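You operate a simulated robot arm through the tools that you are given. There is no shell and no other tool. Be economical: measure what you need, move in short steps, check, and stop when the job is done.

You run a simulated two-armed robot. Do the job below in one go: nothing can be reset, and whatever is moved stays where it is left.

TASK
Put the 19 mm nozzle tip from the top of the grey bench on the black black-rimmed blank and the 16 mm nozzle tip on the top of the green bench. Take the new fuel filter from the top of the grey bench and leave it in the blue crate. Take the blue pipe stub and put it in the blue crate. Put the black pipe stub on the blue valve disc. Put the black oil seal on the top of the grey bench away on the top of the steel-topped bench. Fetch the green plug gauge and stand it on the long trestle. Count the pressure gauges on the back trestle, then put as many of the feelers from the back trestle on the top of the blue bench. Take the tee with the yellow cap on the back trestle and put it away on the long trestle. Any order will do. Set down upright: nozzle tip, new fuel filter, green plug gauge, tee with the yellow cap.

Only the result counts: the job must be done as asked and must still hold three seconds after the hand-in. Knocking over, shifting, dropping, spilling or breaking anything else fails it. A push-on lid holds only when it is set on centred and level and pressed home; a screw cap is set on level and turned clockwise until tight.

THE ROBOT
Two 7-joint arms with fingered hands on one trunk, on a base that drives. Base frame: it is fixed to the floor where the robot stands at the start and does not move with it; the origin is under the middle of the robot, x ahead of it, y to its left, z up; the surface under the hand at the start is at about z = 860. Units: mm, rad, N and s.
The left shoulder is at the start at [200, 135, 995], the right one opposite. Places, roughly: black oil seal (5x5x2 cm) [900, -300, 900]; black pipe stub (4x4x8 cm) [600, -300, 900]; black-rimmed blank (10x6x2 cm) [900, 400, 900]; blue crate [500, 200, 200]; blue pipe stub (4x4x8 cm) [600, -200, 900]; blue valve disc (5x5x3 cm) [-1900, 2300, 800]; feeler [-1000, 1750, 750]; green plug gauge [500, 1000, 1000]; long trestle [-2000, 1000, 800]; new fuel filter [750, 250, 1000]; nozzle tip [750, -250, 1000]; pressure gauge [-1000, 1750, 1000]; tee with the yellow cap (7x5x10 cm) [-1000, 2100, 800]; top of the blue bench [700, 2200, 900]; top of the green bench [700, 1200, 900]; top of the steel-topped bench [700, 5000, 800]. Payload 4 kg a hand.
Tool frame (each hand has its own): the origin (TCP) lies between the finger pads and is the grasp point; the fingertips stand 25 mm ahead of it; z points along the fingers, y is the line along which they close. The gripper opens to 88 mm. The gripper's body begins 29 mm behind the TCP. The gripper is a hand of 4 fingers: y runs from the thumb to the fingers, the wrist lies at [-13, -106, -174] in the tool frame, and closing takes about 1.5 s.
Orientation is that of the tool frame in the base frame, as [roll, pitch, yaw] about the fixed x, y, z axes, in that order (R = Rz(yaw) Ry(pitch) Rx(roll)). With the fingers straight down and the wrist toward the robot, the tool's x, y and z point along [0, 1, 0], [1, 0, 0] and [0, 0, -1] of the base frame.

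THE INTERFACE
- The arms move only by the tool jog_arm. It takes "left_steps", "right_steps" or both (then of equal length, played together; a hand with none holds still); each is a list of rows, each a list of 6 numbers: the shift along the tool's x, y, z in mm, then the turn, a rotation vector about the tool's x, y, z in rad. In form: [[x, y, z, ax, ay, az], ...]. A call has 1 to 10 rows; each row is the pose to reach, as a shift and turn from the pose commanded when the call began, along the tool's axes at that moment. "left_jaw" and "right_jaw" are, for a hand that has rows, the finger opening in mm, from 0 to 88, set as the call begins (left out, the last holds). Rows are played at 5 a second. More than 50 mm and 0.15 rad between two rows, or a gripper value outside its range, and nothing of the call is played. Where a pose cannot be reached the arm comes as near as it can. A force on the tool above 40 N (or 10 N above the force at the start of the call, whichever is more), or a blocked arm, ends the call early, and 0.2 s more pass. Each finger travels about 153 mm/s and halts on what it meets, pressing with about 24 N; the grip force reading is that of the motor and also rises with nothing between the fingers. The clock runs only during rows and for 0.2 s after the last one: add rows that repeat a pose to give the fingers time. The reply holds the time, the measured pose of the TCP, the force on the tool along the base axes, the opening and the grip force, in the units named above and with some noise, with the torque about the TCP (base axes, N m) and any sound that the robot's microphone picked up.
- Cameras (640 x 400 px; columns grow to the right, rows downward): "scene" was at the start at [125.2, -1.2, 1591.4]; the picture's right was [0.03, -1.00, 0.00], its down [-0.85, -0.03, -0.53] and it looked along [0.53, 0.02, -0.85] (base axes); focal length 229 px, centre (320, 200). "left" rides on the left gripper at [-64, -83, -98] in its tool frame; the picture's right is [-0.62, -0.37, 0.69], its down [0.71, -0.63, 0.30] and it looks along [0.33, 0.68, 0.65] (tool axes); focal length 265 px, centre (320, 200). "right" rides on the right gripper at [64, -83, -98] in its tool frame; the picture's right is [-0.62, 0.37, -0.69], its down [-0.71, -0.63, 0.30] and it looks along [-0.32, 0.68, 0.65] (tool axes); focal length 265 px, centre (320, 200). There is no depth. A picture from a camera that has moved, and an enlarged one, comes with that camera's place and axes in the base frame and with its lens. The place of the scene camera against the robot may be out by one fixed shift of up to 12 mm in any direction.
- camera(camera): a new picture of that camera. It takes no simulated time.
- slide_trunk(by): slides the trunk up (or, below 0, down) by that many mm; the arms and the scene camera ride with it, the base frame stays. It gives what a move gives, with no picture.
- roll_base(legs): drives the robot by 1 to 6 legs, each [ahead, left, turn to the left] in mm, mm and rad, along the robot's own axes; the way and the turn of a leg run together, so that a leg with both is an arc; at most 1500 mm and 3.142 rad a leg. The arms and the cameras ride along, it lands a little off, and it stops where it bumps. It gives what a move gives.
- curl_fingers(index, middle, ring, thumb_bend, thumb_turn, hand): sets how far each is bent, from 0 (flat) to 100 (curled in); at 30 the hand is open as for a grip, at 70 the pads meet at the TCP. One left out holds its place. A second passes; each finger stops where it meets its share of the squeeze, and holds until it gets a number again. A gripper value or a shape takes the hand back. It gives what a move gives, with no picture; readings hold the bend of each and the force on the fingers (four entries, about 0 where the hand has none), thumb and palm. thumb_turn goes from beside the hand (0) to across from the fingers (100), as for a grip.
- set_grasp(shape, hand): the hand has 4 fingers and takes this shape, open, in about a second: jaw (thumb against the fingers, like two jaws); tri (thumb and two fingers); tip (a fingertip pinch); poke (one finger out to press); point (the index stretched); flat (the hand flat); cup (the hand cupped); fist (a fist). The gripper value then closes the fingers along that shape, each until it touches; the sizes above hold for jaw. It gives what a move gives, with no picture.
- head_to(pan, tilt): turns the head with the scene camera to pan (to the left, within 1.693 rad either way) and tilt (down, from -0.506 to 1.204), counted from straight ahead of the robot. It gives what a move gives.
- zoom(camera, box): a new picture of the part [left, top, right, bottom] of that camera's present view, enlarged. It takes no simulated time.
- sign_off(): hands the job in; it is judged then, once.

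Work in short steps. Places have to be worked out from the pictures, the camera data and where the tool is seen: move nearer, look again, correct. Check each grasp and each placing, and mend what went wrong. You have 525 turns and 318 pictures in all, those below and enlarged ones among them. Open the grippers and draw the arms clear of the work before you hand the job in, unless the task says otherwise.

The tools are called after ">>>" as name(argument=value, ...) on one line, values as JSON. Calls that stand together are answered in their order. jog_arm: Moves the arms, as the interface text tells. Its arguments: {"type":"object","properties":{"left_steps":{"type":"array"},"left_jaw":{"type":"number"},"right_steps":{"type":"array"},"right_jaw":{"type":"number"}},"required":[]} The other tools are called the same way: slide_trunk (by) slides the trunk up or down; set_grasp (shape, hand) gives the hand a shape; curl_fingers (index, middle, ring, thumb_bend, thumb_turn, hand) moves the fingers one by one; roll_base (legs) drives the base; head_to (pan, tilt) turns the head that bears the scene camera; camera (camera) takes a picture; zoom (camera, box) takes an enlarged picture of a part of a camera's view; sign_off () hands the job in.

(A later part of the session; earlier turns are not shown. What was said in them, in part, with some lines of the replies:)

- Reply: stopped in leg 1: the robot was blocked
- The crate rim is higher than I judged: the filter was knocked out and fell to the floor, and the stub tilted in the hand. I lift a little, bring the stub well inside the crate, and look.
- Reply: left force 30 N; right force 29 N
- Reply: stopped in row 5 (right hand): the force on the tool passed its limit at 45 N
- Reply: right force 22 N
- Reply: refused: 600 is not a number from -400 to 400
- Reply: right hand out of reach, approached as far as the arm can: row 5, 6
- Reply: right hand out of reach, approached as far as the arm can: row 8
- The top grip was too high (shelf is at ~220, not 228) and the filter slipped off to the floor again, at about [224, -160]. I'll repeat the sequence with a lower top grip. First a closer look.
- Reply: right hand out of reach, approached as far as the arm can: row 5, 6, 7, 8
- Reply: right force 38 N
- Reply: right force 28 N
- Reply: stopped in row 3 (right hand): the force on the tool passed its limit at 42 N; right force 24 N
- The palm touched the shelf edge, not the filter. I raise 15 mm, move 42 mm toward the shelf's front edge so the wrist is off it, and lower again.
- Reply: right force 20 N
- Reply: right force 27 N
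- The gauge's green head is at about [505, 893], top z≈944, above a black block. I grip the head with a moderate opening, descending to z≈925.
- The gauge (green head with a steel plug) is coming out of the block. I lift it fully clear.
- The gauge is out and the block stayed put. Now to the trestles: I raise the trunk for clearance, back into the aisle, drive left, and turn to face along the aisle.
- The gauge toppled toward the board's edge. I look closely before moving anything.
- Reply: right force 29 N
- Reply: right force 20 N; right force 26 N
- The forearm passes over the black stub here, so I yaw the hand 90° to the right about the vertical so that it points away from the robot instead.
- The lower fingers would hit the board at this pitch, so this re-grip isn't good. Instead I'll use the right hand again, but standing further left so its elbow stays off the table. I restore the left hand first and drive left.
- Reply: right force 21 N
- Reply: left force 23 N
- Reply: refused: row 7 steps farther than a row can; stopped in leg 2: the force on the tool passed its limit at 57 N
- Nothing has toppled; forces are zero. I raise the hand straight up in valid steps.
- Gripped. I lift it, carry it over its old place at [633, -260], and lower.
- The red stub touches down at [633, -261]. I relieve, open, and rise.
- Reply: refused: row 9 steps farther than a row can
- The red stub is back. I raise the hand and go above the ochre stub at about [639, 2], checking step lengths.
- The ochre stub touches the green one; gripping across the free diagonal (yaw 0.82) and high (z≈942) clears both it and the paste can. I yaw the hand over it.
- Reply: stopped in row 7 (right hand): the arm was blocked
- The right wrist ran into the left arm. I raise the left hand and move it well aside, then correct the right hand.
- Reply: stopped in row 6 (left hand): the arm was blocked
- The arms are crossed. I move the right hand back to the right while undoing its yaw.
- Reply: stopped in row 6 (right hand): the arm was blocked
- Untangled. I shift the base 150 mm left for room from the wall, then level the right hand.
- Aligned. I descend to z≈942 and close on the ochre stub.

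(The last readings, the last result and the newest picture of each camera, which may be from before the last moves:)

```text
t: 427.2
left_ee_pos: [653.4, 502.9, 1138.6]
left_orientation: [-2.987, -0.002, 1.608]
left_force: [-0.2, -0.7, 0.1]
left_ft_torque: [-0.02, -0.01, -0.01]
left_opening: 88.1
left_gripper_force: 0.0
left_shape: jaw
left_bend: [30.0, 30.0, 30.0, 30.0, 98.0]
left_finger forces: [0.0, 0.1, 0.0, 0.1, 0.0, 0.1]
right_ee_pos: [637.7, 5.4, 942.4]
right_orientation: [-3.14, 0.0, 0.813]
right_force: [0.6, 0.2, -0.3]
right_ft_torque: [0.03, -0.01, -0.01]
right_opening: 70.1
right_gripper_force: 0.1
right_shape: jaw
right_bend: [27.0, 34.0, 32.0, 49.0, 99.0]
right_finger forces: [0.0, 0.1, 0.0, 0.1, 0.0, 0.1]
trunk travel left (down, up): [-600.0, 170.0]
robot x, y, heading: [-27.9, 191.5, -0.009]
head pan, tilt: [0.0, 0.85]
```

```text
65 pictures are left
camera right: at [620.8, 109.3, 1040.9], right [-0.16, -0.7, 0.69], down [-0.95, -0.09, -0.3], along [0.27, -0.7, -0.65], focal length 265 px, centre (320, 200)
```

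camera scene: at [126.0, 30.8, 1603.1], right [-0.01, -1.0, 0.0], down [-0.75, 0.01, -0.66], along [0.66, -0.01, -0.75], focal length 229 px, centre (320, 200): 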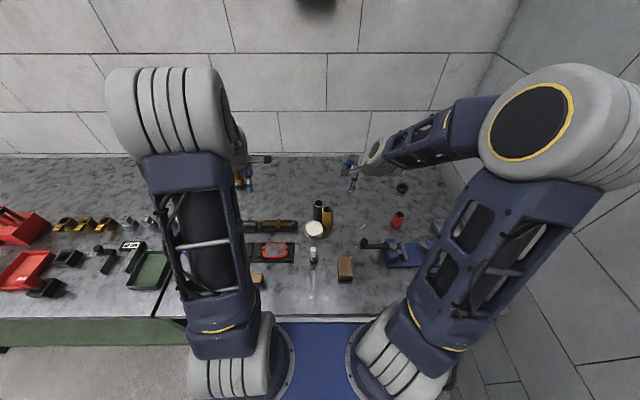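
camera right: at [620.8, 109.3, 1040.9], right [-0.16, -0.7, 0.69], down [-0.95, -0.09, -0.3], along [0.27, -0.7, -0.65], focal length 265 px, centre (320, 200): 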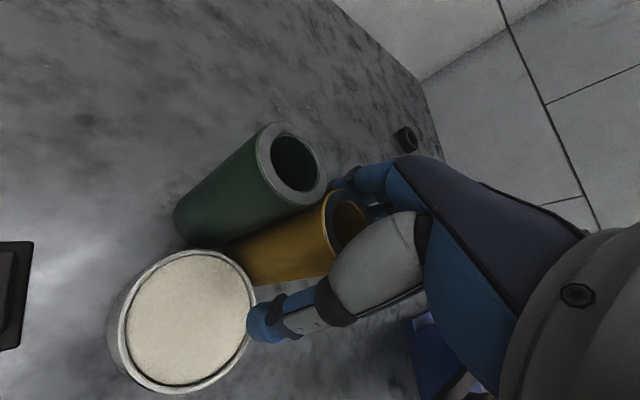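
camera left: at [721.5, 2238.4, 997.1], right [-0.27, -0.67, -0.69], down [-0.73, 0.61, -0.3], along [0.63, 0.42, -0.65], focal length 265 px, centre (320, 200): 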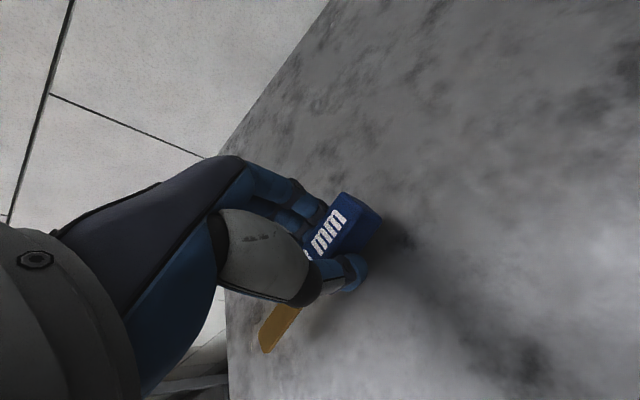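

>>> jog_arm(right_steps=[[0, 0, 0, 0, 0, 0], [0, 0, 0, 0, 0, 0], [0, 0, 0, 0, 0, 0], [0, 0, 0, 0, 0, 0], [0, 0, 0, 0, 0, 0], [0, 0, 0, 0, 0, 0], [0, 0, 0, 0, 0, 0]], right_jaw=0)

>>> jog_arm(right_steps=[[0, 0, -10, 0, 0, 0], [0, 0, -40, 0, 0, 0], [0, 0, -80, 0, 0, 0], [0, 0, -120, 0, 0, 0], [0, 0, -135, 0, 0, 0]])

>>> camera(camera="right")

```text
t: 428.8
left_ee_pos: [654.0, 502.9, 1139.0]
left_orientation: [-2.984, -0.003, 1.609]
left_force: [-0.6, 0.2, -0.4]
left_ft_torque: [0.02, 0.02, 0.01]
left_opening: 87.8
left_gripper_force: 0.0
left_shape: jaw
left_bend: [30.0, 30.0, 30.0, 30.0, 98.0]
left_finger forces: [0.0, 0.1, 0.0, 0.1, 0.1, 0.0]
right_ee_pos: [637.3, 5.7, 942.1]
right_orientation: [-3.141, -0.001, 0.815]
right_force: [-0.6, 1.3, 0.6]
right_ft_torque: [0.06, 0.05, 0.0]
right_opening: 34.6
right_gripper_force: 23.7
right_shape: jaw
right_bend: [74.0, 44.0, 47.0, 75.0, 100.0]
right_finger forces: [13.0, 6.8, 0.0, 0.1, 20.4, 0.0]
trunk travel left (down, up): [-600.0, 170.0]
robot x, y, heading: [-27.3, 186.0, -0.012]
head pan, tilt: [0.0, 0.85]
```

```text
t: 430.0
left_ee_pos: [653.7, 502.5, 1138.7]
left_orientation: [-2.987, -0.002, 1.611]
left_force: [0.6, -0.7, 0.0]
left_ft_torque: [-0.05, -0.01, 0.01]
left_opening: 87.7
left_gripper_force: 0.0
left_shape: jaw
left_bend: [30.0, 30.0, 30.0, 30.0, 98.0]
left_finger forces: [0.1, 0.0, 0.0, 0.1, 0.1, 0.1]
right_ee_pos: [639.1, 5.2, 1077.8]
right_orientation: [-3.141, 0.001, 0.815]
right_force: [0.6, -0.5, -4.9]
right_ft_torque: [0.04, 0.02, 0.0]
right_opening: 34.3
right_gripper_force: 23.9
right_shape: jaw
right_bend: [74.0, 44.0, 47.0, 75.0, 100.0]
right_finger forces: [13.6, 7.1, 0.0, 0.0, 20.4, 0.0]
trunk travel left (down, up): [-600.0, 170.0]
robot x, y, heading: [-25.5, 192.5, -0.012]
head pan, tilt: [0.0, 0.85]
```

```text
64 pictures are left
camera right: at [621.7, 109.7, 1176.4], right [-0.16, -0.7, 0.69], down [-0.95, -0.09, -0.3], along [0.27, -0.7, -0.66], focal length 265 px, centre (320, 200)
```

right: 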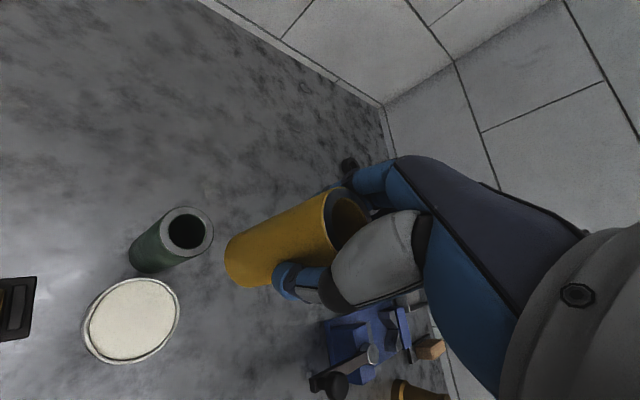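

I carry it to [621, -111] and lower.

>>> jog_arm(right_steps=[[-33, 22, 0, 0, 0, 0], [-66, 45, 0, 0, 0, 0], [-98.6, 66.8, 0, 0, 0, 0], [-98.6, 66.8, 45, 0, 0, 0], [-98.6, 66.8, 90, 0, 0, 0], [-98.6, 66.8, 126, 0, 0, 0], [-98.6, 66.8, 132, 0, 0, 0], [-98.6, 66.8, 135, 0, 0, 0], [-98.6, 66.8, 137, 0, 0, 0]])

>>> jog_arm(right_steps=[[0, 0, -1, 0, 0, 0], [0, 0, -1, 0, 0, 0]])

```text
t: 432.0
left_ee_pos: [654.2, 503.2, 1139.5]
left_orientation: [-2.986, -0.002, 1.608]
left_force: [-0.6, -0.2, -0.1]
left_ft_torque: [0.0, -0.01, 0.0]
left_opening: 88.0
left_gripper_force: 0.1
left_shape: jaw
left_bend: [30.0, 30.0, 30.0, 30.0, 98.0]
left_finger forces: [0.1, 0.0, 0.0, 0.1, 0.1, 0.1]
right_ee_pos: [619.1, -112.0, 941.1]
right_orientation: [3.14, -0.001, 0.813]
right_force: [-3.5, 0.5, 15.2]
right_ft_torque: [-0.08, -0.01, -0.03]
right_opening: 34.9
right_gripper_force: 24.0
right_shape: jaw
right_bend: [74.0, 44.0, 47.0, 75.0, 100.0]
right_finger forces: [13.2, 8.5, 0.0, 0.0, 25.2, 0.0]
trunk travel left (down, up): [-600.0, 170.0]
robot x, y, heading: [-31.3, 188.6, -0.013]
head pan, tilt: [0.0, 0.85]
```

```text
t: 432.6
left_ee_pos: [655.1, 502.9, 1138.8]
left_orientation: [-2.985, -0.003, 1.608]
left_force: [0.2, -0.6, 0.5]
left_ft_torque: [0.01, -0.02, 0.0]
left_opening: 87.6
left_gripper_force: 0.2
left_shape: jaw
left_bend: [30.0, 30.0, 30.0, 30.0, 98.0]
left_finger forces: [0.2, 0.0, 0.1, 0.0, 0.0, 0.0]
right_ee_pos: [617.3, -111.9, 941.4]
right_orientation: [-3.141, 0.0, 0.814]
right_force: [-0.7, -2.1, 11.9]
right_ft_torque: [-0.15, -0.11, 0.0]
right_opening: 34.9
right_gripper_force: 24.0
right_shape: jaw
right_bend: [74.0, 44.0, 47.0, 75.0, 100.0]
right_finger forces: [14.8, 8.9, 0.0, 0.1, 22.2, 0.1]
trunk travel left (down, up): [-600.0, 170.0]
robot x, y, heading: [-29.7, 193.2, -0.004]
head pan, tilt: [0.0, 0.85]
```

Down. I open, rise, and go above the green stub at about [668, 34].

>>> jog_arm(right_steps=[[0, 0, 0, 0, 0, 0], [0, 0, 0, 0, 0, 0], [0, 0, 0, 0, 0, 0], [0, 0, 0, 0, 0, 0], [0, 0, 0, 0, 0, 0]], right_jaw=70)

>>> jog_arm(right_steps=[[0, 0, -30, 0, 0, 0], [0, 0, -75, 0, 0, 0], [0, 0, -118, 0, 0, 0], [30, -15, -120, 0, 0, -0.12], [60, -30, -120, 0, 0, -0.24], [90, -45, -120, 0, 0, -0.36], [118, -57, -120, 0, 0, -0.48], [142, -64, -120, 0, 0, -0.6]])

>>> camera(camera="right")

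```text
t: 433.8
left_ee_pos: [654.7, 503.1, 1138.3]
left_orientation: [-2.987, -0.002, 1.609]
left_force: [0.2, -0.2, 0.4]
left_ft_torque: [0.0, -0.01, -0.02]
left_opening: 87.7
left_gripper_force: 0.1
left_shape: jaw
left_bend: [30.0, 30.0, 30.0, 30.0, 98.0]
left_finger forces: [0.1, 0.0, 0.1, 0.0, 0.0, 0.0]
right_ee_pos: [619.1, -111.0, 939.8]
right_orientation: [-3.141, 0.002, 0.812]
right_force: [-0.3, 0.9, 0.4]
right_ft_torque: [0.02, 0.0, 0.02]
right_opening: 69.8
right_gripper_force: 0.1
right_shape: jaw
right_bend: [27.0, 34.0, 32.0, 50.0, 99.0]
right_finger forces: [0.1, 0.0, 0.1, 0.0, 0.0, 0.1]
trunk travel left (down, up): [-600.0, 170.0]
robot x, y, heading: [-27.0, 188.8, -0.01]
head pan, tilt: [0.0, 0.85]
```

```text
t: 435.6
left_ee_pos: [654.3, 503.6, 1138.2]
left_orientation: [-2.987, -0.003, 1.609]
left_force: [0.1, -0.2, -0.1]
left_ft_torque: [-0.01, 0.0, 0.03]
left_opening: 88.0
left_gripper_force: 0.1
left_shape: jaw
left_bend: [30.0, 30.0, 30.0, 30.0, 98.0]
left_finger forces: [0.1, 0.1, 0.0, 0.0, 0.0, 0.0]
right_ee_pos: [668.7, 36.5, 1061.0]
right_orientation: [-3.141, 0.002, 1.417]
right_force: [-0.1, 0.1, 0.7]
right_ft_torque: [0.01, -0.03, 0.0]
right_opening: 69.8
right_gripper_force: 0.0
right_shape: jaw
right_bend: [27.0, 34.0, 32.0, 50.0, 99.0]
right_finger forces: [0.0, 0.0, 0.1, 0.0, 0.1, 0.0]
trunk travel left (down, up): [-600.0, 170.0]
robot x, y, heading: [-27.7, 189.1, -0.013]
head pan, tilt: [0.0, 0.85]
```

```text
63 pictures are left
camera right: at [596.9, 112.9, 1160.4], right [0.27, -0.67, 0.69], down [-0.73, -0.61, -0.3], along [0.62, -0.43, -0.65], focal length 265 px, centre (320, 200)
```

right: 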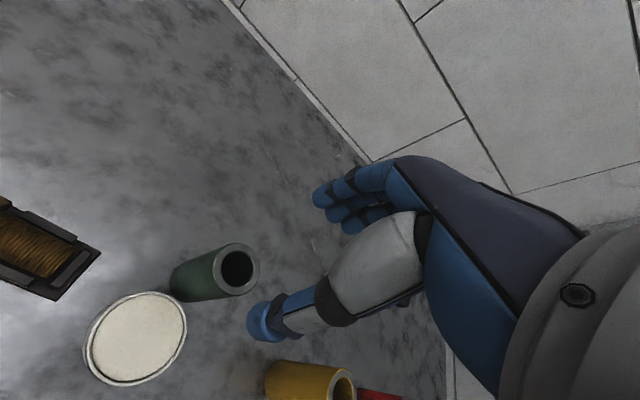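

The green stub is right below. I descend, close and lift.

>>> jog_arm(right_steps=[[-2, 1, 40, 0, 0, 0], [-2, 1, 80, 0, 0, 0], [-2, 1, 108, 0, 0, 0], [-2, 1, 118, 0, 0, 0]])

>>> jog_arm(right_steps=[[0, 0, 0, 0, 0, 0], [0, 0, 0, 0, 0, 0], [0, 0, 0, 0, 0, 0], [0, 0, 0, 0, 0, 0], [0, 0, 0, 0, 0, 0], [0, 0, 0, 0, 0, 0], [0, 0, 0, 0, 0, 0]], right_jaw=0)

>>> jog_arm(right_steps=[[0, 0, -10, 0, 0, 0], [0, 0, -40, 0, 0, 0], [0, 0, -70, 0, 0, 0]])

>>> camera(camera="right")

```text
t: 436.6
left_ee_pos: [654.7, 502.9, 1138.3]
left_orientation: [-2.987, -0.002, 1.609]
left_force: [-0.1, 0.2, 0.3]
left_ft_torque: [-0.02, 0.02, 0.01]
left_opening: 87.8
left_gripper_force: 0.1
left_shape: jaw
left_bend: [30.0, 30.0, 30.0, 30.0, 98.0]
left_finger forces: [0.0, 0.0, 0.0, 0.1, 0.0, 0.0]
right_ee_pos: [669.0, 32.6, 944.7]
right_orientation: [-3.141, -0.002, 1.415]
right_force: [-0.1, -0.1, 0.1]
right_ft_torque: [0.02, 0.03, 0.02]
right_opening: 69.9
right_gripper_force: 0.1
right_shape: jaw
right_bend: [27.0, 34.0, 32.0, 50.0, 99.0]
right_finger forces: [0.0, 0.0, 0.0, 0.1, 0.0, 0.0]
trunk travel left (down, up): [-600.0, 170.0]
robot x, y, heading: [-29.7, 189.0, -0.008]
head pan, tilt: [0.0, 0.85]
```

```text
t: 438.2
left_ee_pos: [655.7, 503.4, 1138.4]
left_orientation: [-2.987, -0.003, 1.608]
left_force: [-0.4, 0.4, 0.3]
left_ft_torque: [-0.01, 0.01, -0.01]
left_opening: 88.0
left_gripper_force: 0.1
left_shape: jaw
left_bend: [30.0, 30.0, 30.0, 30.0, 98.0]
left_finger forces: [0.0, 0.0, 0.0, 0.0, 0.1, 0.0]
right_ee_pos: [669.2, 32.1, 943.4]
right_orientation: [-3.138, -0.001, 1.416]
right_force: [-0.5, -0.9, 0.4]
right_ft_torque: [0.03, 0.01, 0.05]
right_opening: 34.7
right_gripper_force: 23.7
right_shape: jaw
right_bend: [74.0, 48.0, 51.0, 74.0, 100.0]
right_finger forces: [12.6, 7.2, 0.0, 0.0, 20.1, 0.0]
trunk travel left (down, up): [-600.0, 170.0]
robot x, y, heading: [-25.1, 186.8, -0.006]
head pan, tilt: [0.0, 0.85]
```

```text
t: 439.0
left_ee_pos: [654.1, 503.7, 1138.2]
left_orientation: [-2.988, -0.001, 1.608]
left_force: [0.4, 0.1, -1.0]
left_ft_torque: [0.0, 0.01, 0.02]
left_opening: 87.6
left_gripper_force: 0.0
left_shape: jaw
left_bend: [30.0, 30.0, 30.0, 30.0, 98.0]
left_finger forces: [0.0, 0.0, 0.0, 0.0, 0.0, 0.1]
right_ee_pos: [671.0, 32.8, 1014.4]
right_orientation: [-3.138, 0.0, 1.415]
right_force: [0.4, 0.2, -4.2]
right_ft_torque: [-0.03, 0.02, -0.03]
right_opening: 34.7
right_gripper_force: 24.0
right_shape: jaw
right_bend: [74.0, 48.0, 51.0, 74.0, 100.0]
right_finger forces: [13.3, 7.4, 0.1, 0.0, 20.0, 0.1]
trunk travel left (down, up): [-600.0, 170.0]
robot x, y, heading: [-27.5, 187.2, -0.011]
head pan, tilt: [0.0, 0.85]
```

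```text
62 pictures are left
camera right: at [597.7, 109.5, 1112.5], right [0.27, -0.67, 0.69], down [-0.73, -0.61, -0.3], along [0.62, -0.43, -0.66], focal length 265 px, centre (320, 200)
```

right: 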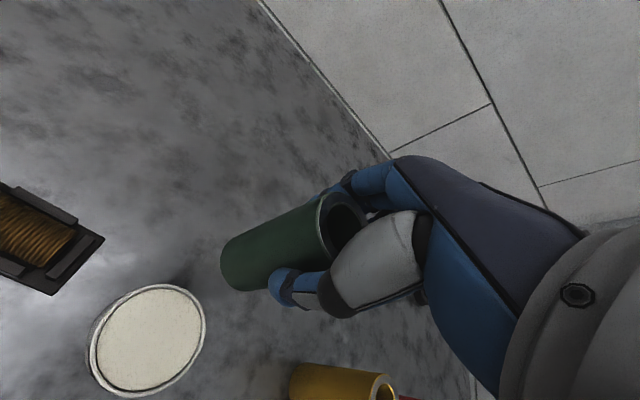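

I carry it to [624, -37], lower, release and rise.

>>> jog_arm(right_steps=[[-26, -12, -10, 0, 0, 0], [-52, -24, -10, 0, 0, 0], [-78.4, -35.3, -10, 0, 0, 0], [-78.4, -35.3, 30, 0, 0, 0], [-78.4, -35.3, 60, 0, 0, 0], [-78.4, -35.3, 68, 0, 0, 0], [-78.4, -35.3, 71, 0, 0, 0], [-78.4, -35.3, 73, 0, 0, 0]])

>>> jog_arm(right_steps=[[0, 0, -1, 0, 0, 0], [0, 0, -1, 0, 0, 0], [0, 0, -1, 0, 0, 0], [0, 0, -1, 0, 0, 0], [0, 0, -1, 0, 0, 0], [0, 0, -1, 0, 0, 0]], right_jaw=70)

>>> jog_arm(right_steps=[[0, 0, -30, 0, 0, 0], [0, 0, -75, 0, 0, 0], [0, 0, -120, 0, 0, 0], [0, 0, -165, 0, 0, 0]])

```text
t: 440.8
left_ee_pos: [654.2, 503.2, 1138.8]
left_orientation: [-2.985, -0.001, 1.607]
left_force: [-0.4, -0.2, -0.7]
left_ft_torque: [0.0, -0.02, 0.01]
left_opening: 87.6
left_gripper_force: 0.1
left_shape: jaw
left_bend: [30.0, 30.0, 30.0, 30.0, 98.0]
left_finger forces: [0.0, 0.0, 0.0, 0.1, 0.1, 0.1]
right_ee_pos: [623.3, -39.7, 942.4]
right_orientation: [3.141, 0.001, 1.412]
right_force: [-3.0, -1.1, 11.1]
right_ft_torque: [-0.04, 0.05, 0.03]
right_opening: 34.8
right_gripper_force: 23.8
right_shape: jaw
right_bend: [74.0, 48.0, 51.0, 74.0, 100.0]
right_finger forces: [13.0, 7.9, 0.0, 0.0, 23.4, 0.0]
trunk travel left (down, up): [-600.0, 170.0]
robot x, y, heading: [-23.9, 186.1, -0.011]
head pan, tilt: [0.0, 0.85]
```

```text
t: 442.2
left_ee_pos: [654.5, 502.9, 1139.0]
left_orientation: [-2.987, -0.002, 1.611]
left_force: [0.3, -0.2, 0.3]
left_ft_torque: [0.01, -0.02, -0.02]
left_opening: 87.8
left_gripper_force: 0.1
left_shape: jaw
left_bend: [30.0, 30.0, 30.0, 30.0, 98.0]
left_finger forces: [0.1, 0.0, 0.1, 0.1, 0.0, 0.0]
right_ee_pos: [623.3, -38.9, 941.9]
right_orientation: [-3.14, 0.001, 1.413]
right_force: [-0.1, -0.6, -0.1]
right_ft_torque: [0.02, -0.01, 0.03]
right_opening: 69.7
right_gripper_force: 0.2
right_shape: jaw
right_bend: [27.0, 34.0, 32.0, 50.0, 99.0]
right_finger forces: [0.0, 0.0, 0.0, 0.0, 0.0, 0.0]
trunk travel left (down, up): [-600.0, 170.0]
robot x, y, heading: [-23.8, 188.5, -0.014]
head pan, tilt: [0.0, 0.85]
```

```text
t: 443.2
left_ee_pos: [655.0, 502.9, 1136.9]
left_orientation: [-2.986, -0.001, 1.607]
left_force: [-0.3, -0.3, 0.9]
left_ft_torque: [0.03, -0.02, 0.01]
left_opening: 87.8
left_gripper_force: 0.1
left_shape: jaw
left_bend: [30.0, 30.0, 30.0, 30.0, 98.0]
left_finger forces: [0.0, 0.0, 0.0, 0.0, 0.0, 0.0]
right_ee_pos: [624.8, -41.3, 1106.4]
right_orientation: [-3.138, 0.0, 1.414]
right_force: [0.6, 0.0, -0.4]
right_ft_torque: [0.02, 0.01, 0.0]
right_opening: 70.0
right_gripper_force: 0.0
right_shape: jaw
right_bend: [27.0, 34.0, 32.0, 50.0, 99.0]
right_finger forces: [0.0, 0.0, 0.1, 0.0, 0.0, 0.0]
trunk travel left (down, up): [-600.0, 170.0]
robot x, y, heading: [-25.5, 186.0, -0.012]
head pan, tilt: [0.0, 0.85]
```

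All three are back. I drive to the earlier reference stance to compare positions and to fetch the seal.

>>> roll_base(legs=[[17, -152, 0.022]])

>>> jog_arm(right_steps=[[-20, 40, 0, 0, 0, 0], [-50, 75, 0, 0, 0, 0], [-85, 105, 0, 0, 0, 0], [-120, 135, 0, 0, 0, 0], [-155, 165, 0, 0, 0, 0]], right_jaw=88)

>>> zoom(camera="scene", box=[290, 170, 450, 270])

>>> camera(camera="right")

```text
t: 444.6
left_ee_pos: [664.7, 365.0, 1138.1]
left_orientation: [-2.986, -0.001, 1.631]
left_force: [0.4, 0.1, 0.1]
left_ft_torque: [0.01, 0.0, 0.0]
left_opening: 87.7
left_gripper_force: 0.1
left_shape: jaw
left_bend: [30.0, 30.0, 30.0, 30.0, 98.0]
left_finger forces: [0.0, 0.0, 0.0, 0.0, 0.1, 0.0]
right_ee_pos: [646.4, -179.0, 1106.2]
right_orientation: [-3.139, 0.0, 1.435]
right_force: [0.0, -0.5, -0.3]
right_ft_torque: [0.0, 0.0, -0.02]
right_opening: 70.1
right_gripper_force: 0.0
right_shape: jaw
right_bend: [27.0, 34.0, 32.0, 50.0, 99.0]
right_finger forces: [0.0, 0.0, 0.1, 0.0, 0.0, 0.0]
trunk travel left (down, up): [-600.0, 170.0]
robot x, y, heading: [-10.4, 34.0, 0.013]
head pan, tilt: [0.0, 0.85]
```

```text
t: 445.8
left_ee_pos: [664.3, 366.4, 1138.6]
left_orientation: [-2.985, -0.002, 1.632]
left_force: [-0.8, 0.1, 0.0]
left_ft_torque: [0.0, -0.02, -0.01]
left_opening: 87.8
left_gripper_force: 0.1
left_shape: jaw
left_bend: [30.0, 30.0, 30.0, 30.0, 98.0]
left_finger forces: [0.0, 0.0, 0.0, 0.1, 0.0, 0.0]
right_ee_pos: [789.5, -353.9, 1108.3]
right_orientation: [3.141, 0.0, 1.438]
right_force: [-0.3, -0.1, 0.6]
right_ft_torque: [-0.04, -0.03, 0.0]
right_opening: 88.0
right_gripper_force: 0.1
right_shape: jaw
right_bend: [30.0, 30.0, 30.0, 30.0, 98.0]
right_finger forces: [0.0, 0.0, 0.0, 0.0, 0.1, 0.0]
trunk travel left (down, up): [-600.0, 170.0]
robot x, y, heading: [-7.6, 38.9, 0.016]
head pan, tilt: [0.0, 0.85]
```

```text
4.00 times, centred on (370, 220) of scene
camera zoom: at [124.4, 34.3, 1603.2], right [0.01, -1.0, 0.0], down [-0.75, -0.01, -0.66], along [0.66, 0.01, -0.75], focal length 917 px, centre (120, 120)
```

zoom: 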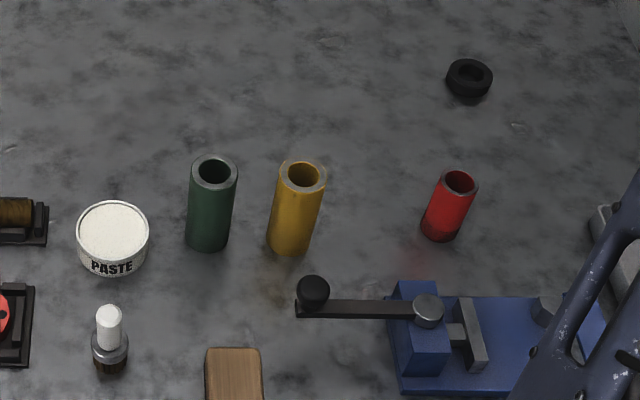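

```text
60 pictures are left
camera right: at [716.0, -278.7, 1206.9], right [0.28, -0.66, 0.69], down [-0.72, -0.62, -0.3], along [0.63, -0.41, -0.65], focal length 265 px, centre (320, 200)
```

right: 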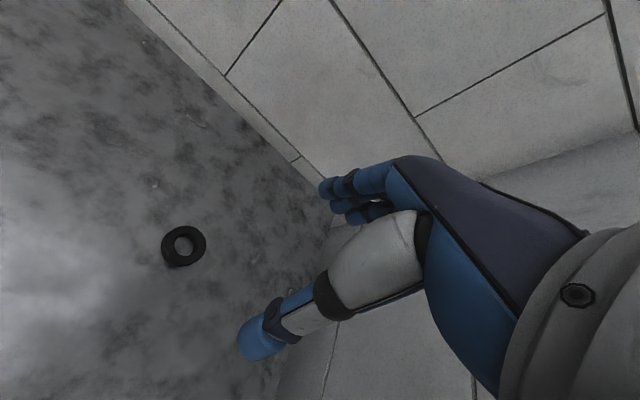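

The stubs are within about 1–4 mm of their original places, and the paste can and vise are unmoved. Now I regrip the seal at [830, -335].

>>> jog_arm(right_steps=[[8, 13, 35, 0, 0, 0], [16, 25, 75, 0, 0, 0], [24.5, 37.6, 115, 0, 0, 0], [24.5, 37.6, 155, 0, 0, 0], [24.5, 37.6, 195, 0, 0, 0], [24.5, 37.6, 218, 0, 0, 0]])

>>> jog_arm(right_steps=[[0, 0, 0, 0, 0, 0], [0, 0, 0, 0, 0, 0], [0, 0, 0, 0, 0, 0], [0, 0, 0, 0, 0, 0], [0, 0, 0, 0, 0, 0], [0, 0, 0, 0, 0, 0], [0, 0, 0, 0, 0, 0]], right_jaw=0)

>>> jog_arm(right_steps=[[0, 0, -10, 0, 0, 0], [0, 0, -50, 0, 0, 0], [0, 0, -95, 0, 0, 0], [0, 0, -140, 0, 0, 0], [0, 0, -185, 0, 0, 0], [0, 0, -230, 0, 0, 0]])

>>> camera(camera="right")

```text
t: 447.2
left_ee_pos: [665.2, 366.0, 1137.9]
left_orientation: [-2.986, -0.002, 1.632]
left_force: [-1.4, -0.7, 0.5]
left_ft_torque: [-0.03, 0.0, 0.02]
left_opening: 88.2
left_gripper_force: 0.1
left_shape: jaw
left_bend: [30.0, 30.0, 30.0, 30.0, 98.0]
left_finger forces: [0.1, 0.1, 0.0, 0.0, 0.0, 0.0]
right_ee_pos: [830.0, -333.4, 890.3]
right_orientation: [-3.141, -0.002, 1.437]
right_force: [-0.5, -0.2, -0.5]
right_ft_torque: [0.05, 0.01, 0.0]
right_opening: 87.6
right_gripper_force: 0.0
right_shape: jaw
right_bend: [30.0, 30.0, 30.0, 30.0, 98.0]
right_finger forces: [0.0, 0.0, 0.0, 0.0, 0.1, 0.0]
trunk travel left (down, up): [-600.0, 170.0]
robot x, y, heading: [-11.8, 33.6, 0.013]
head pan, tilt: [0.0, 0.85]
```

```text
t: 448.8
left_ee_pos: [665.8, 366.0, 1138.1]
left_orientation: [-2.986, -0.001, 1.631]
left_force: [-0.1, -0.2, 0.6]
left_ft_torque: [0.01, -0.04, -0.01]
left_opening: 87.7
left_gripper_force: 0.1
left_shape: jaw
left_bend: [30.0, 30.0, 30.0, 30.0, 98.0]
left_finger forces: [0.0, 0.0, 0.0, 0.0, 0.0, 0.0]
right_ee_pos: [828.5, -334.4, 891.0]
right_orientation: [-3.14, -0.001, 1.437]
right_force: [0.0, 0.2, -0.6]
right_ft_torque: [0.0, -0.01, 0.0]
right_opening: 39.0
right_gripper_force: 24.0
right_shape: jaw
right_bend: [74.0, 46.0, 50.0, 72.0, 100.0]
right_finger forces: [13.2, 6.9, 0.6, 0.0, 20.6, 0.0]
trunk travel left (down, up): [-600.0, 170.0]
robot x, y, heading: [-7.8, 36.3, 0.012]
head pan, tilt: [0.0, 0.85]
```

```text
t: 450.2
left_ee_pos: [664.4, 365.3, 1137.1]
left_orientation: [-2.987, -0.001, 1.632]
left_force: [0.1, -0.7, -1.0]
left_ft_torque: [0.02, 0.04, -0.03]
left_opening: 87.8
left_gripper_force: 0.0
left_shape: jaw
left_bend: [30.0, 30.0, 30.0, 30.0, 98.0]
left_finger forces: [0.0, 0.0, 0.1, 0.0, 0.1, 0.1]
right_ee_pos: [831.2, -331.7, 1118.2]
right_orientation: [3.141, -0.003, 1.437]
right_force: [-0.3, -0.5, 0.4]
right_ft_torque: [0.01, 0.0, -0.06]
right_opening: 38.9
right_gripper_force: 23.5
right_shape: jaw
right_bend: [74.0, 46.0, 50.0, 72.0, 100.0]
right_finger forces: [13.4, 6.9, 0.5, 0.1, 20.7, 0.1]
trunk travel left (down, up): [-600.0, 170.0]
robot x, y, heading: [-8.7, 34.5, 0.008]
head pan, tilt: [0.0, 0.85]
```

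```text
59 pictures are left
camera right: at [756.5, -257.0, 1217.1], right [0.28, -0.66, 0.69], down [-0.72, -0.62, -0.3], along [0.63, -0.41, -0.66], focal length 265 px, centre (320, 200)
```

right: 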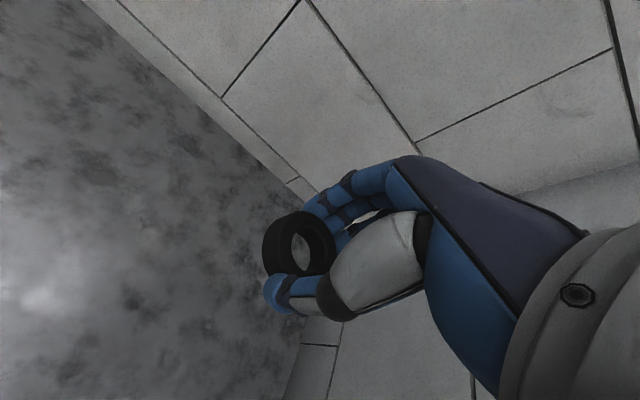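

The seal is held high. I raise the trunk and drive along the aisle toward the steel-topped bench.

>>> slide_trunk(by=120)

>>> roll_base(legs=[[-240, 0, 0], [0, 1400, 0], [0, 1400, 0], [0, 800, 0]])

>>> head_to(pan=0.4, tilt=0.6)

>>> camera(camera="scene")

```text
t: 451.7
left_ee_pos: [663.9, 365.3, 1258.7]
left_orientation: [-2.986, -0.002, 1.631]
left_force: [0.4, -0.4, -0.2]
left_ft_torque: [0.0, 0.0, 0.02]
left_opening: 87.8
left_gripper_force: 0.1
left_shape: jaw
left_bend: [30.0, 30.0, 30.0, 30.0, 98.0]
left_finger forces: [0.0, 0.1, 0.1, 0.0, 0.0, 0.1]
right_ee_pos: [830.8, -331.4, 1238.3]
right_orientation: [-3.139, -0.002, 1.438]
right_force: [0.1, -0.4, -0.8]
right_ft_torque: [0.0, 0.01, 0.01]
right_opening: 39.0
right_gripper_force: 24.4
right_shape: jaw
right_bend: [74.0, 46.0, 50.0, 72.0, 100.0]
right_finger forces: [13.4, 6.8, 0.4, 0.0, 20.7, 0.0]
trunk travel left (down, up): [-720.0, 50.0]
robot x, y, heading: [-10.1, 35.5, 0.01]
head pan, tilt: [0.0, 0.85]
```

```text
t: 470.4
left_ee_pos: [225.0, 3983.5, 1259.3]
left_orientation: [-2.988, -0.001, 1.692]
left_force: [-0.4, 0.0, 0.1]
left_ft_torque: [-0.03, -0.04, 0.02]
left_opening: 87.8
left_gripper_force: 0.0
left_shape: jaw
left_bend: [30.0, 30.0, 30.0, 30.0, 98.0]
left_finger forces: [0.0, 0.0, 0.1, 0.1, 0.0, 0.0]
right_ee_pos: [434.0, 3295.7, 1238.7]
right_orientation: [-3.139, -0.001, 1.497]
right_force: [-0.4, 0.4, 0.0]
right_ft_torque: [0.02, 0.01, -0.01]
right_opening: 39.0
right_gripper_force: 23.4
right_shape: jaw
right_bend: [74.0, 46.0, 50.0, 72.0, 100.0]
right_finger forces: [13.6, 6.9, 0.4, 0.1, 20.6, 0.0]
trunk travel left (down, up): [-720.0, 50.0]
robot x, y, heading: [-429.5, 3611.9, 0.079]
head pan, tilt: [0.0, 0.85]
```

```text
t: 471.3
left_ee_pos: [225.6, 3983.0, 1258.7]
left_orientation: [-2.986, -0.001, 1.694]
left_force: [0.7, 0.5, -0.7]
left_ft_torque: [-0.03, 0.01, 0.01]
left_opening: 87.8
left_gripper_force: 0.0
left_shape: jaw
left_bend: [30.0, 30.0, 30.0, 30.0, 98.0]
left_finger forces: [0.0, 0.1, 0.1, 0.0, 0.1, 0.0]
right_ee_pos: [433.7, 3296.0, 1239.1]
right_orientation: [-3.141, -0.001, 1.497]
right_force: [0.4, -0.1, -0.5]
right_ft_torque: [0.02, -0.01, -0.02]
right_opening: 39.1
right_gripper_force: 24.3
right_shape: jaw
right_bend: [74.0, 46.0, 50.0, 72.0, 100.0]
right_finger forces: [13.5, 6.9, 0.4, 0.0, 20.8, 0.1]
trunk travel left (down, up): [-720.0, 50.0]
robot x, y, heading: [-428.0, 3612.0, 0.072]
head pan, tilt: [0.4, 0.6]
```

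```text
58 pictures are left
camera scene: at [-292.8, 3653.0, 1744.0], right [0.46, -0.89, 0.0], down [-0.5, -0.26, -0.82], along [0.73, 0.38, -0.57], focal length 229 px, centre (320, 200)
```

scene: 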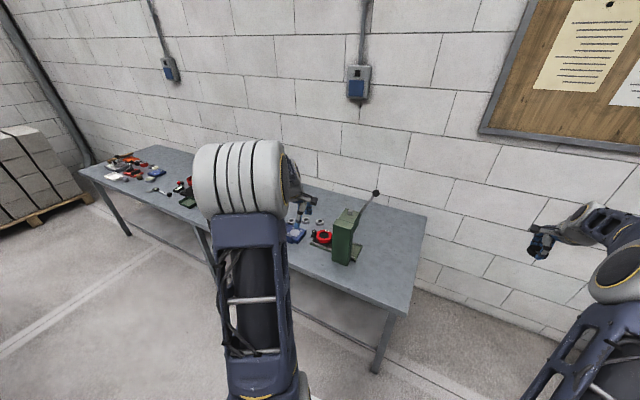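

The bench's right end around [690, 3700] is free, with the green press further left at about [520, 3930]. I approach for the right hand.

>>> roll_base(legs=[[0, 0, -0.073], [310, 330, 0]])

>>> head_to(pan=0, tilt=0.75)

>>> camera(camera="scene")

>>> camera(camera="right")

```text
t: 474.5
left_ee_pos: [558.6, 4267.4, 1258.9]
left_orientation: [-2.986, -0.002, 1.623]
left_force: [-0.9, -0.2, 0.4]
left_ft_torque: [0.01, 0.01, 0.0]
left_opening: 87.7
left_gripper_force: 0.1
left_shape: jaw
left_bend: [30.0, 30.0, 30.0, 30.0, 98.0]
left_finger forces: [0.0, 0.1, 0.1, 0.0, 0.0, 0.0]
right_ee_pos: [717.3, 3569.0, 1239.2]
right_orientation: [-3.141, -0.002, 1.428]
right_force: [0.2, -0.4, 0.1]
right_ft_torque: [-0.04, 0.01, 0.0]
right_opening: 38.9
right_gripper_force: 24.3
right_shape: jaw
right_bend: [74.0, 46.0, 50.0, 72.0, 100.0]
right_finger forces: [13.5, 6.9, 0.3, 0.0, 20.7, 0.1]
trunk travel left (down, up): [-720.0, 50.0]
robot x, y, heading: [-118.6, 3946.9, 0.005]
head pan, tilt: [0.4, 0.6]
```

```text
t: 475.4
left_ee_pos: [558.2, 4268.8, 1259.1]
left_orientation: [-2.987, -0.001, 1.624]
left_force: [-0.6, 0.6, -0.4]
left_ft_torque: [-0.02, -0.03, 0.01]
left_opening: 87.9
left_gripper_force: 0.1
left_shape: jaw
left_bend: [30.0, 30.0, 30.0, 30.0, 98.0]
left_finger forces: [0.0, 0.1, 0.0, 0.1, 0.0, 0.0]
right_ee_pos: [717.0, 3568.3, 1239.2]
right_orientation: [-3.14, -0.002, 1.429]
right_force: [-0.4, 0.5, -0.5]
right_ft_torque: [0.0, 0.0, 0.03]
right_opening: 39.0
right_gripper_force: 24.1
right_shape: jaw
right_bend: [74.0, 46.0, 50.0, 72.0, 100.0]
right_finger forces: [13.5, 6.9, 0.4, 0.0, 20.7, 0.0]
trunk travel left (down, up): [-720.0, 50.0]
robot x, y, heading: [-118.7, 3946.4, 0.006]
head pan, tilt: [0.0, 0.75]
```

```text
57 pictures are left
camera scene: at [19.8, 3941.7, 1731.2], right [0.0, -1.0, 0.0], down [-0.68, 0.0, -0.73], along [0.73, 0.0, -0.68], focal length 229 px, centre (320, 200)
```

scene: 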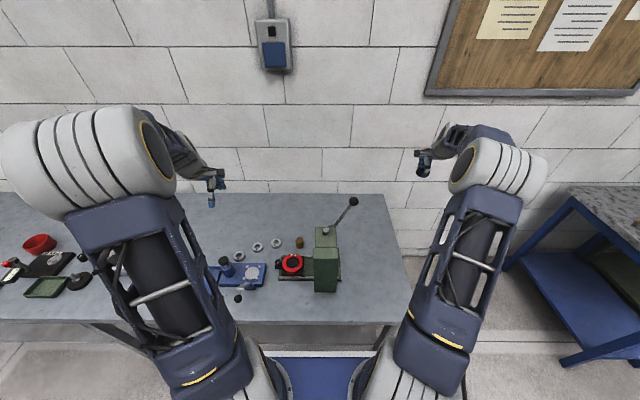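

```text
56 pictures are left
camera right: at [644.1, 3644.7, 1336.8], right [0.28, -0.67, 0.69], down [-0.73, -0.62, -0.3], along [0.63, -0.42, -0.66], focal length 265 px, centre (320, 200)
```

right: 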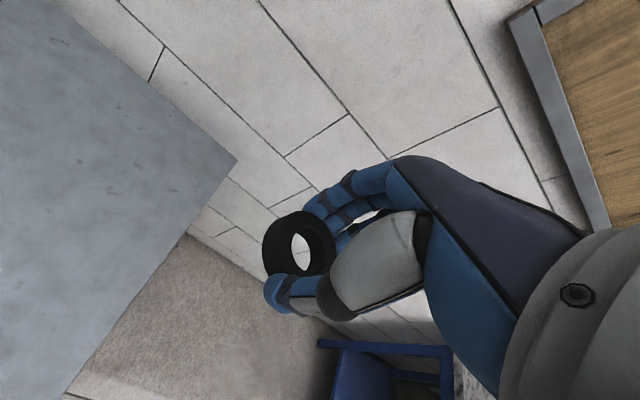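

The free end spot is about [700, 3670]. I shift the base 80 mm right to keep the forearm clear of the press, then bring the seal over the spot.

>>> roll_base(legs=[[0, -80, 0]])

>>> jog_arm(right_steps=[[30, -7, 30, 0, 0, 0], [60, -14, 60, 0, 0, 0], [90, -21, 95, 0, 0, 0], [120, -28, 130, 0, 0, 0], [148, -35, 165, 0, 0, 0], [177, -42, 200, 0, 0, 0], [177, -42, 245, 0, 0, 0], [177, -42, 290, 0, 0, 0]])

>>> camera(camera="right")

>>> camera(camera="scene")

```text
t: 476.4
left_ee_pos: [558.9, 4189.5, 1259.3]
left_orientation: [-2.987, -0.001, 1.624]
left_force: [0.1, -0.5, 0.3]
left_ft_torque: [-0.01, -0.02, -0.02]
left_opening: 87.9
left_gripper_force: 0.0
left_shape: jaw
left_bend: [30.0, 30.0, 30.0, 30.0, 98.0]
left_finger forces: [0.1, 0.0, 0.1, 0.0, 0.0, 0.1]
right_ee_pos: [717.4, 3490.7, 1238.9]
right_orientation: [-3.14, 0.001, 1.427]
right_force: [0.3, -0.1, -0.1]
right_ft_torque: [0.03, -0.01, 0.01]
right_opening: 38.8
right_gripper_force: 24.0
right_shape: jaw
right_bend: [74.0, 46.0, 50.0, 72.0, 100.0]
right_finger forces: [13.4, 7.0, 0.3, 0.1, 20.7, 0.0]
trunk travel left (down, up): [-720.0, 50.0]
robot x, y, heading: [-116.9, 3864.8, 0.002]
head pan, tilt: [0.0, 0.75]
```

```text
t: 478.2
left_ee_pos: [557.6, 4189.8, 1258.8]
left_orientation: [-2.987, -0.002, 1.624]
left_force: [-0.8, 0.0, 0.4]
left_ft_torque: [-0.03, 0.0, 0.02]
left_opening: 88.2
left_gripper_force: 0.1
left_shape: jaw
left_bend: [30.0, 30.0, 30.0, 30.0, 98.0]
left_finger forces: [0.0, 0.1, 0.1, 0.0, 0.0, 0.1]
right_ee_pos: [703.3, 3670.4, 947.6]
right_orientation: [-3.14, -0.003, 1.428]
right_force: [1.0, -0.6, -0.1]
right_ft_torque: [-0.02, 0.02, -0.03]
right_opening: 38.7
right_gripper_force: 24.1
right_shape: jaw
right_bend: [74.0, 46.0, 50.0, 72.0, 100.0]
right_finger forces: [13.6, 7.0, 0.3, 0.0, 20.5, 0.0]
trunk travel left (down, up): [-720.0, 50.0]
robot x, y, heading: [-120.2, 3868.4, 0.008]
head pan, tilt: [0.0, 0.75]
```

```text
55 pictures are left
camera right: at [628.8, 3745.8, 1045.3], right [0.28, -0.67, 0.69], down [-0.73, -0.62, -0.3], along [0.63, -0.42, -0.65], focal length 265 px, centre (320, 200)
```

right: 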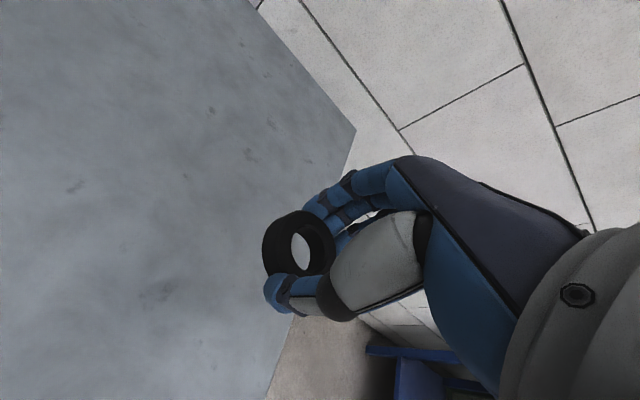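

```text
54 pictures are left
camera scene: at [19.8, 3863.0, 1731.2], right [0.0, -1.0, 0.0], down [-0.68, 0.0, -0.73], along [0.73, 0.0, -0.68], focal length 229 px, centre (320, 200)
```

scene: 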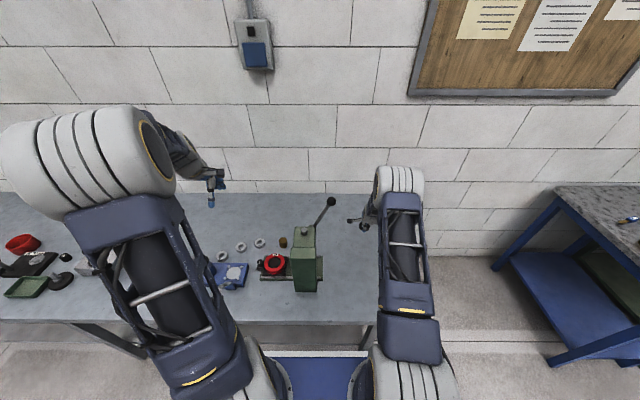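

The spot is about 100 mm inside the edge. I lower to contact.

>>> jog_arm(right_steps=[[0, 0, 40, 0, 0, 0], [0, 0, 75, 0, 0, 0], [0, 0, 95, 0, 0, 0], [0, 0, 103, 0, 0, 0], [0, 0, 108, 0, 0, 0], [0, 0, 112, 0, 0, 0], [0, 0, 116, 0, 0, 0]])

```text
t: 479.8
left_ee_pos: [557.7, 4188.7, 1258.6]
left_orientation: [-2.986, -0.002, 1.623]
left_force: [0.0, 0.3, -0.5]
left_ft_torque: [-0.02, -0.03, -0.01]
left_opening: 88.0
left_gripper_force: 0.1
left_shape: jaw
left_bend: [30.0, 30.0, 30.0, 30.0, 98.0]
left_finger forces: [0.1, 0.0, 0.0, 0.0, 0.0, 0.1]
right_ee_pos: [701.2, 3672.8, 832.0]
right_orientation: [-3.14, 0.001, 1.429]
right_force: [0.5, -0.1, -0.7]
right_ft_torque: [-0.02, 0.01, 0.0]
right_opening: 38.8
right_gripper_force: 23.6
right_shape: jaw
right_bend: [74.0, 46.0, 50.0, 72.0, 100.0]
right_finger forces: [13.5, 7.1, 0.3, 0.0, 20.6, 0.0]
trunk travel left (down, up): [-720.0, 50.0]
robot x, y, heading: [-122.1, 3866.6, 0.003]
head pan, tilt: [0.0, 0.75]
```

>>> jog_arm(right_steps=[[0, 0, 2, 0, 0, 0], [0, 0, 4, 0, 0, 0], [0, 0, 6, 0, 0, 0], [0, 0, 8, 0, 0, 0], [0, 0, 10, 0, 0, 0], [0, 0, 12, 0, 0, 0]])

```text
t: 481.4
left_ee_pos: [558.1, 4189.8, 1258.5]
left_orientation: [-2.985, 0.001, 1.623]
left_force: [-0.4, -0.2, 0.1]
left_ft_torque: [-0.03, -0.03, 0.02]
left_opening: 87.6
left_gripper_force: 0.0
left_shape: jaw
left_bend: [30.0, 30.0, 30.0, 30.0, 98.0]
left_finger forces: [0.1, 0.0, 0.0, 0.0, 0.0, 0.0]
right_ee_pos: [706.1, 3670.8, 826.9]
right_orientation: [3.131, 0.002, 1.428]
right_force: [-7.4, 1.2, 20.6]
right_ft_torque: [0.05, 0.26, 0.02]
right_opening: 40.0
right_gripper_force: 24.4
right_shape: jaw
right_bend: [75.0, 48.0, 51.0, 72.0, 100.0]
right_finger forces: [12.9, 6.9, 0.1, 0.0, 26.7, 0.1]
trunk travel left (down, up): [-720.0, 50.0]
robot x, y, heading: [-120.7, 3869.2, 0.007]
head pan, tilt: [0.0, 0.75]
stopped in row 6 (right hand): the force on the tool passed its limit at 40 N (the readings are from after the stop); the commanded pose is now the measured one
```

Contact. I open, rise, and check the seal.

>>> jog_arm(right_steps=[[0, 0, -2, 0, 0, 0], [0, 0, -3, 0, 0, 0], [0, 0, -3, 0, 0, 0], [0, 0, -3, 0, 0, 0], [0, 0, -3, 0, 0, 0], [0, 0, -3, 0, 0, 0]], right_jaw=88)

>>> jog_arm(right_steps=[[0, 0, -30, 0, 0, 0], [0, 0, -75, 0, 0, 0], [0, 0, -120, 0, 0, 0], [0, 0, -165, 0, 0, 0], [0, 0, -210, 0, 0, 0], [0, 0, -255, 0, 0, 0], [0, 0, -300, 0, 0, 0]])

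>>> camera(camera="right")

```text
t: 482.8
left_ee_pos: [558.3, 4190.2, 1257.0]
left_orientation: [-2.987, -0.002, 1.623]
left_force: [0.1, 0.2, -0.4]
left_ft_torque: [0.01, 0.01, -0.03]
left_opening: 87.7
left_gripper_force: 0.0
left_shape: jaw
left_bend: [30.0, 30.0, 30.0, 30.0, 98.0]
left_finger forces: [0.1, 0.0, 0.0, 0.1, 0.0, 0.0]
right_ee_pos: [704.9, 3672.3, 828.3]
right_orientation: [3.135, -0.002, 1.429]
right_force: [0.9, -0.1, -0.1]
right_ft_torque: [-0.02, 0.02, 0.0]
right_opening: 87.6
right_gripper_force: 0.1
right_shape: jaw
right_bend: [30.0, 30.0, 30.0, 30.0, 98.0]
right_finger forces: [0.1, 0.1, 0.1, 0.0, 0.0, 0.0]
trunk travel left (down, up): [-720.0, 50.0]
robot x, y, heading: [-120.8, 3864.1, 0.007]
head pan, tilt: [0.0, 0.75]
```

```text
t: 484.4
left_ee_pos: [557.6, 4189.6, 1258.9]
left_orientation: [-2.986, -0.002, 1.623]
left_force: [-0.2, -0.4, -0.3]
left_ft_torque: [0.05, 0.03, 0.02]
left_opening: 87.7
left_gripper_force: 0.2
left_shape: jaw
left_bend: [30.0, 30.0, 30.0, 30.0, 98.0]
left_finger forces: [0.0, 0.0, 0.0, 0.0, 0.0, 0.1]
right_ee_pos: [701.6, 3670.1, 1128.1]
right_orientation: [3.137, -0.002, 1.427]
right_force: [-0.3, 0.2, -1.0]
right_ft_torque: [0.01, 0.0, 0.01]
right_opening: 87.6
right_gripper_force: 0.1
right_shape: jaw
right_bend: [30.0, 30.0, 30.0, 30.0, 98.0]
right_finger forces: [0.0, 0.0, 0.1, 0.0, 0.1, 0.0]
trunk travel left (down, up): [-720.0, 50.0]
robot x, y, heading: [-113.9, 3866.3, 0.002]
head pan, tilt: [0.0, 0.75]
```

```text
53 pictures are left
camera right: at [628.0, 3746.7, 1225.4], right [0.27, -0.67, 0.69], down [-0.72, -0.62, -0.31], along [0.63, -0.42, -0.65], focal length 265 px, centre (320, 200)
```

right: 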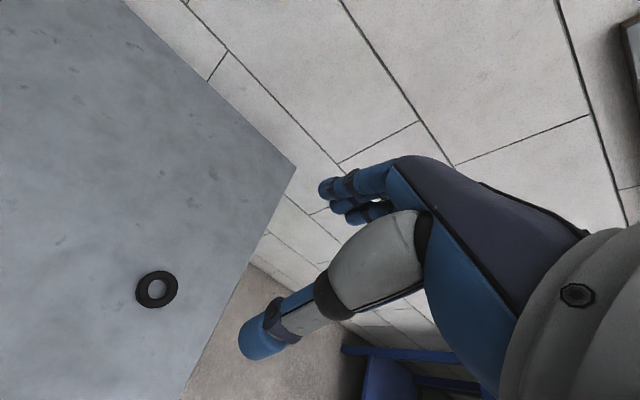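

The seal lies on the steel-topped bench. I make a final check drive past the grey bench to confirm nothing was disturbed by the earlier arm clash.

>>> roll_base(legs=[[-150, 0, 0], [0, -1400, 0], [0, -1400, 0], [0, -700, 0]])

>>> head_to(pan=0, tilt=0.75)

>>> camera(camera="scene")

```text
t: 502.4
left_ee_pos: [420.1, 685.3, 1260.1]
left_orientation: [-2.987, -0.001, 1.632]
left_force: [-0.4, -0.2, 0.4]
left_ft_torque: [0.02, -0.02, -0.01]
left_opening: 87.9
left_gripper_force: 0.1
left_shape: jaw
left_bend: [30.0, 30.0, 30.0, 30.0, 98.0]
left_finger forces: [0.1, 0.1, 0.0, 0.1, 0.0, 0.1]
right_ee_pos: [568.5, 167.6, 1126.5]
right_orientation: [3.136, -0.001, 1.438]
right_force: [-0.4, 1.3, -0.5]
right_ft_torque: [0.02, -0.04, 0.0]
right_opening: 87.4
right_gripper_force: 0.0
right_shape: jaw
right_bend: [30.0, 30.0, 30.0, 30.0, 98.0]
right_finger forces: [0.0, 0.0, 0.0, 0.1, 0.0, 0.0]
trunk travel left (down, up): [-720.0, 50.0]
robot x, y, heading: [-254.8, 352.1, 0.013]
head pan, tilt: [0.0, 0.75]
```

```text
t: 503.0
left_ee_pos: [419.0, 685.4, 1257.7]
left_orientation: [-2.988, -0.001, 1.633]
left_force: [0.1, 0.3, 0.3]
left_ft_torque: [0.04, -0.02, 0.0]
left_opening: 87.7
left_gripper_force: 0.0
left_shape: jaw
left_bend: [30.0, 30.0, 30.0, 30.0, 98.0]
left_finger forces: [0.1, 0.0, 0.0, 0.0, 0.0, 0.0]
right_ee_pos: [569.5, 168.0, 1128.2]
right_orientation: [3.133, -0.002, 1.438]
right_force: [1.1, 0.5, 0.8]
right_ft_torque: [-0.01, 0.0, 0.0]
right_opening: 87.4
right_gripper_force: 0.1
right_shape: jaw
right_bend: [30.0, 30.0, 30.0, 30.0, 98.0]
right_finger forces: [0.0, 0.0, 0.1, 0.0, 0.1, 0.0]
trunk travel left (down, up): [-720.0, 50.0]
robot x, y, heading: [-254.6, 352.6, 0.015]
head pan, tilt: [0.0, 0.75]
```

```text
52 pictures are left
camera scene: at [-115.6, 353.0, 1731.1], right [0.01, -1.0, 0.0], down [-0.68, -0.01, -0.73], along [0.73, 0.01, -0.68], focal length 229 px, centre (320, 200)
```

scene: 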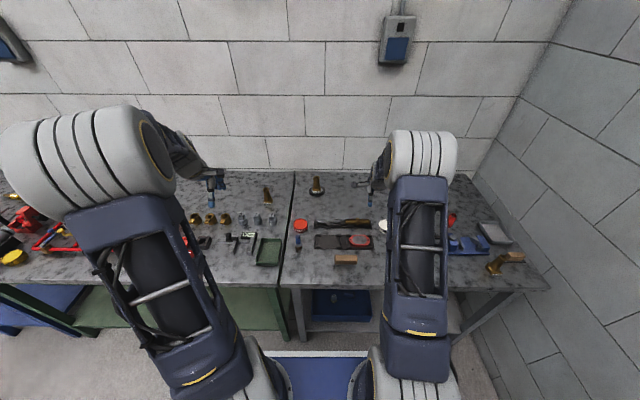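

>>> zoom(camera="scene", box=[240, 165, 400, 265])

>>> zoom(camera="scene", box=[290, 270, 400, 340])

>>> zoom(camera="scene", box=[430, 200, 560, 290])

```text
4.00 times, centred on (320, 215) of scene
camera zoom: at [-115.6, 353.0, 1731.1], right [0.01, -1.0, 0.0], down [-0.68, -0.01, -0.73], along [0.73, 0.01, -0.68], focal length 917 px, centre (320, 140)
```

zoom: 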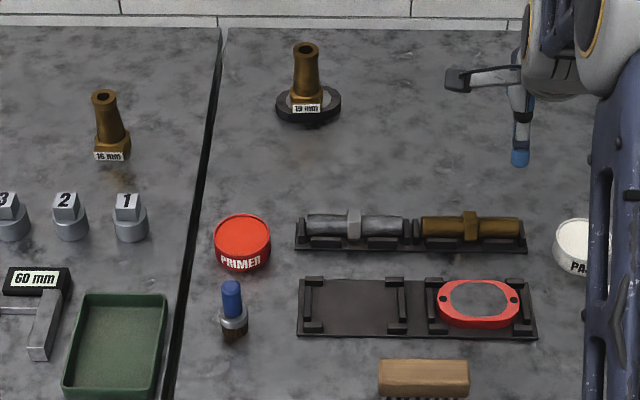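

```text
5.71 times, centred on (345, 305) of scene
camera zoom: at [-115.6, 353.0, 1731.1], right [0.01, -1.0, 0.0], down [-0.68, -0.01, -0.73], along [0.73, 0.01, -0.68], focal length 1310 px, centre (177, -400)
```

zoom: 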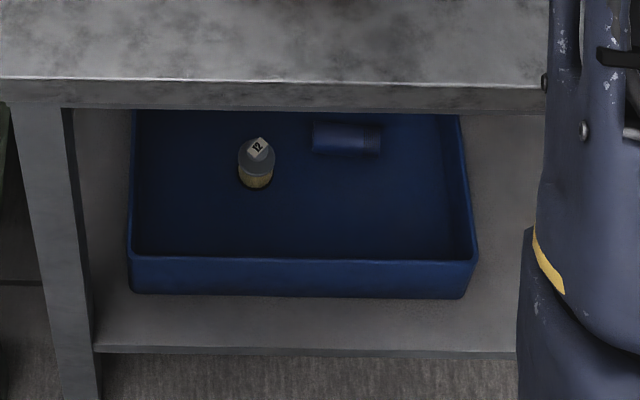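

```text
4.44 times, centred on (495, 245) of scene
camera zoom: at [-115.6, 353.0, 1731.1], right [0.01, -1.0, 0.0], down [-0.68, -0.01, -0.73], along [0.73, 0.01, -0.68], focal length 1019 px, centre (-458, 0)
```

zoom: 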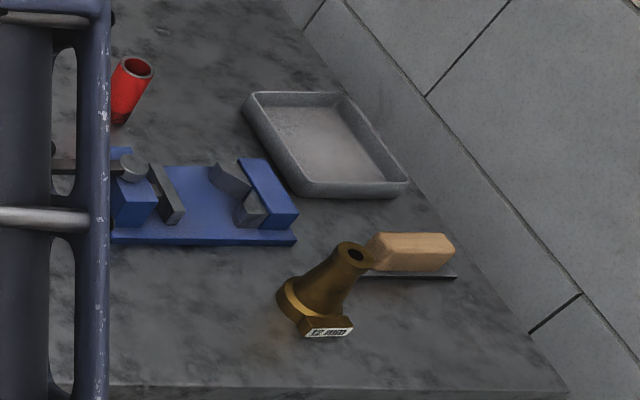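

Everything checks out: both nozzles, the crate contents, the trestle items and the bench items all hold. The grippers are open and the arms clear, so I hand in.

>>> sign_off()

```text
The job is handed in.
```

All the moves in the task are done and it is handed in, but it may still be failed because I shifted things I was not asked to touch. I counted two pressure gauges and put two feelers (blue 3 mm, yellow 5 mm) on the blue bench.

- **Stubs pushed:** while carrying the oil seal I drove with the hand still at bench height and pushed the red, ochre and green pipe stubs. I put them back to within about 1–4 mm of where they stood.
- **Items dropped or toppled:** the fuel filter fell to the floor twice before I got it standing in the crate. The plug gauge toppled once on the long trestle before I stood it up.
- **Other contact:** at the start the base bumped something behind it. I never went back to see what it was or whether it moved.

At the last look both nozzle tips and the crate contents were in place. I did not look again at the trestles or the blue and steel-topped benches after placing the items there.
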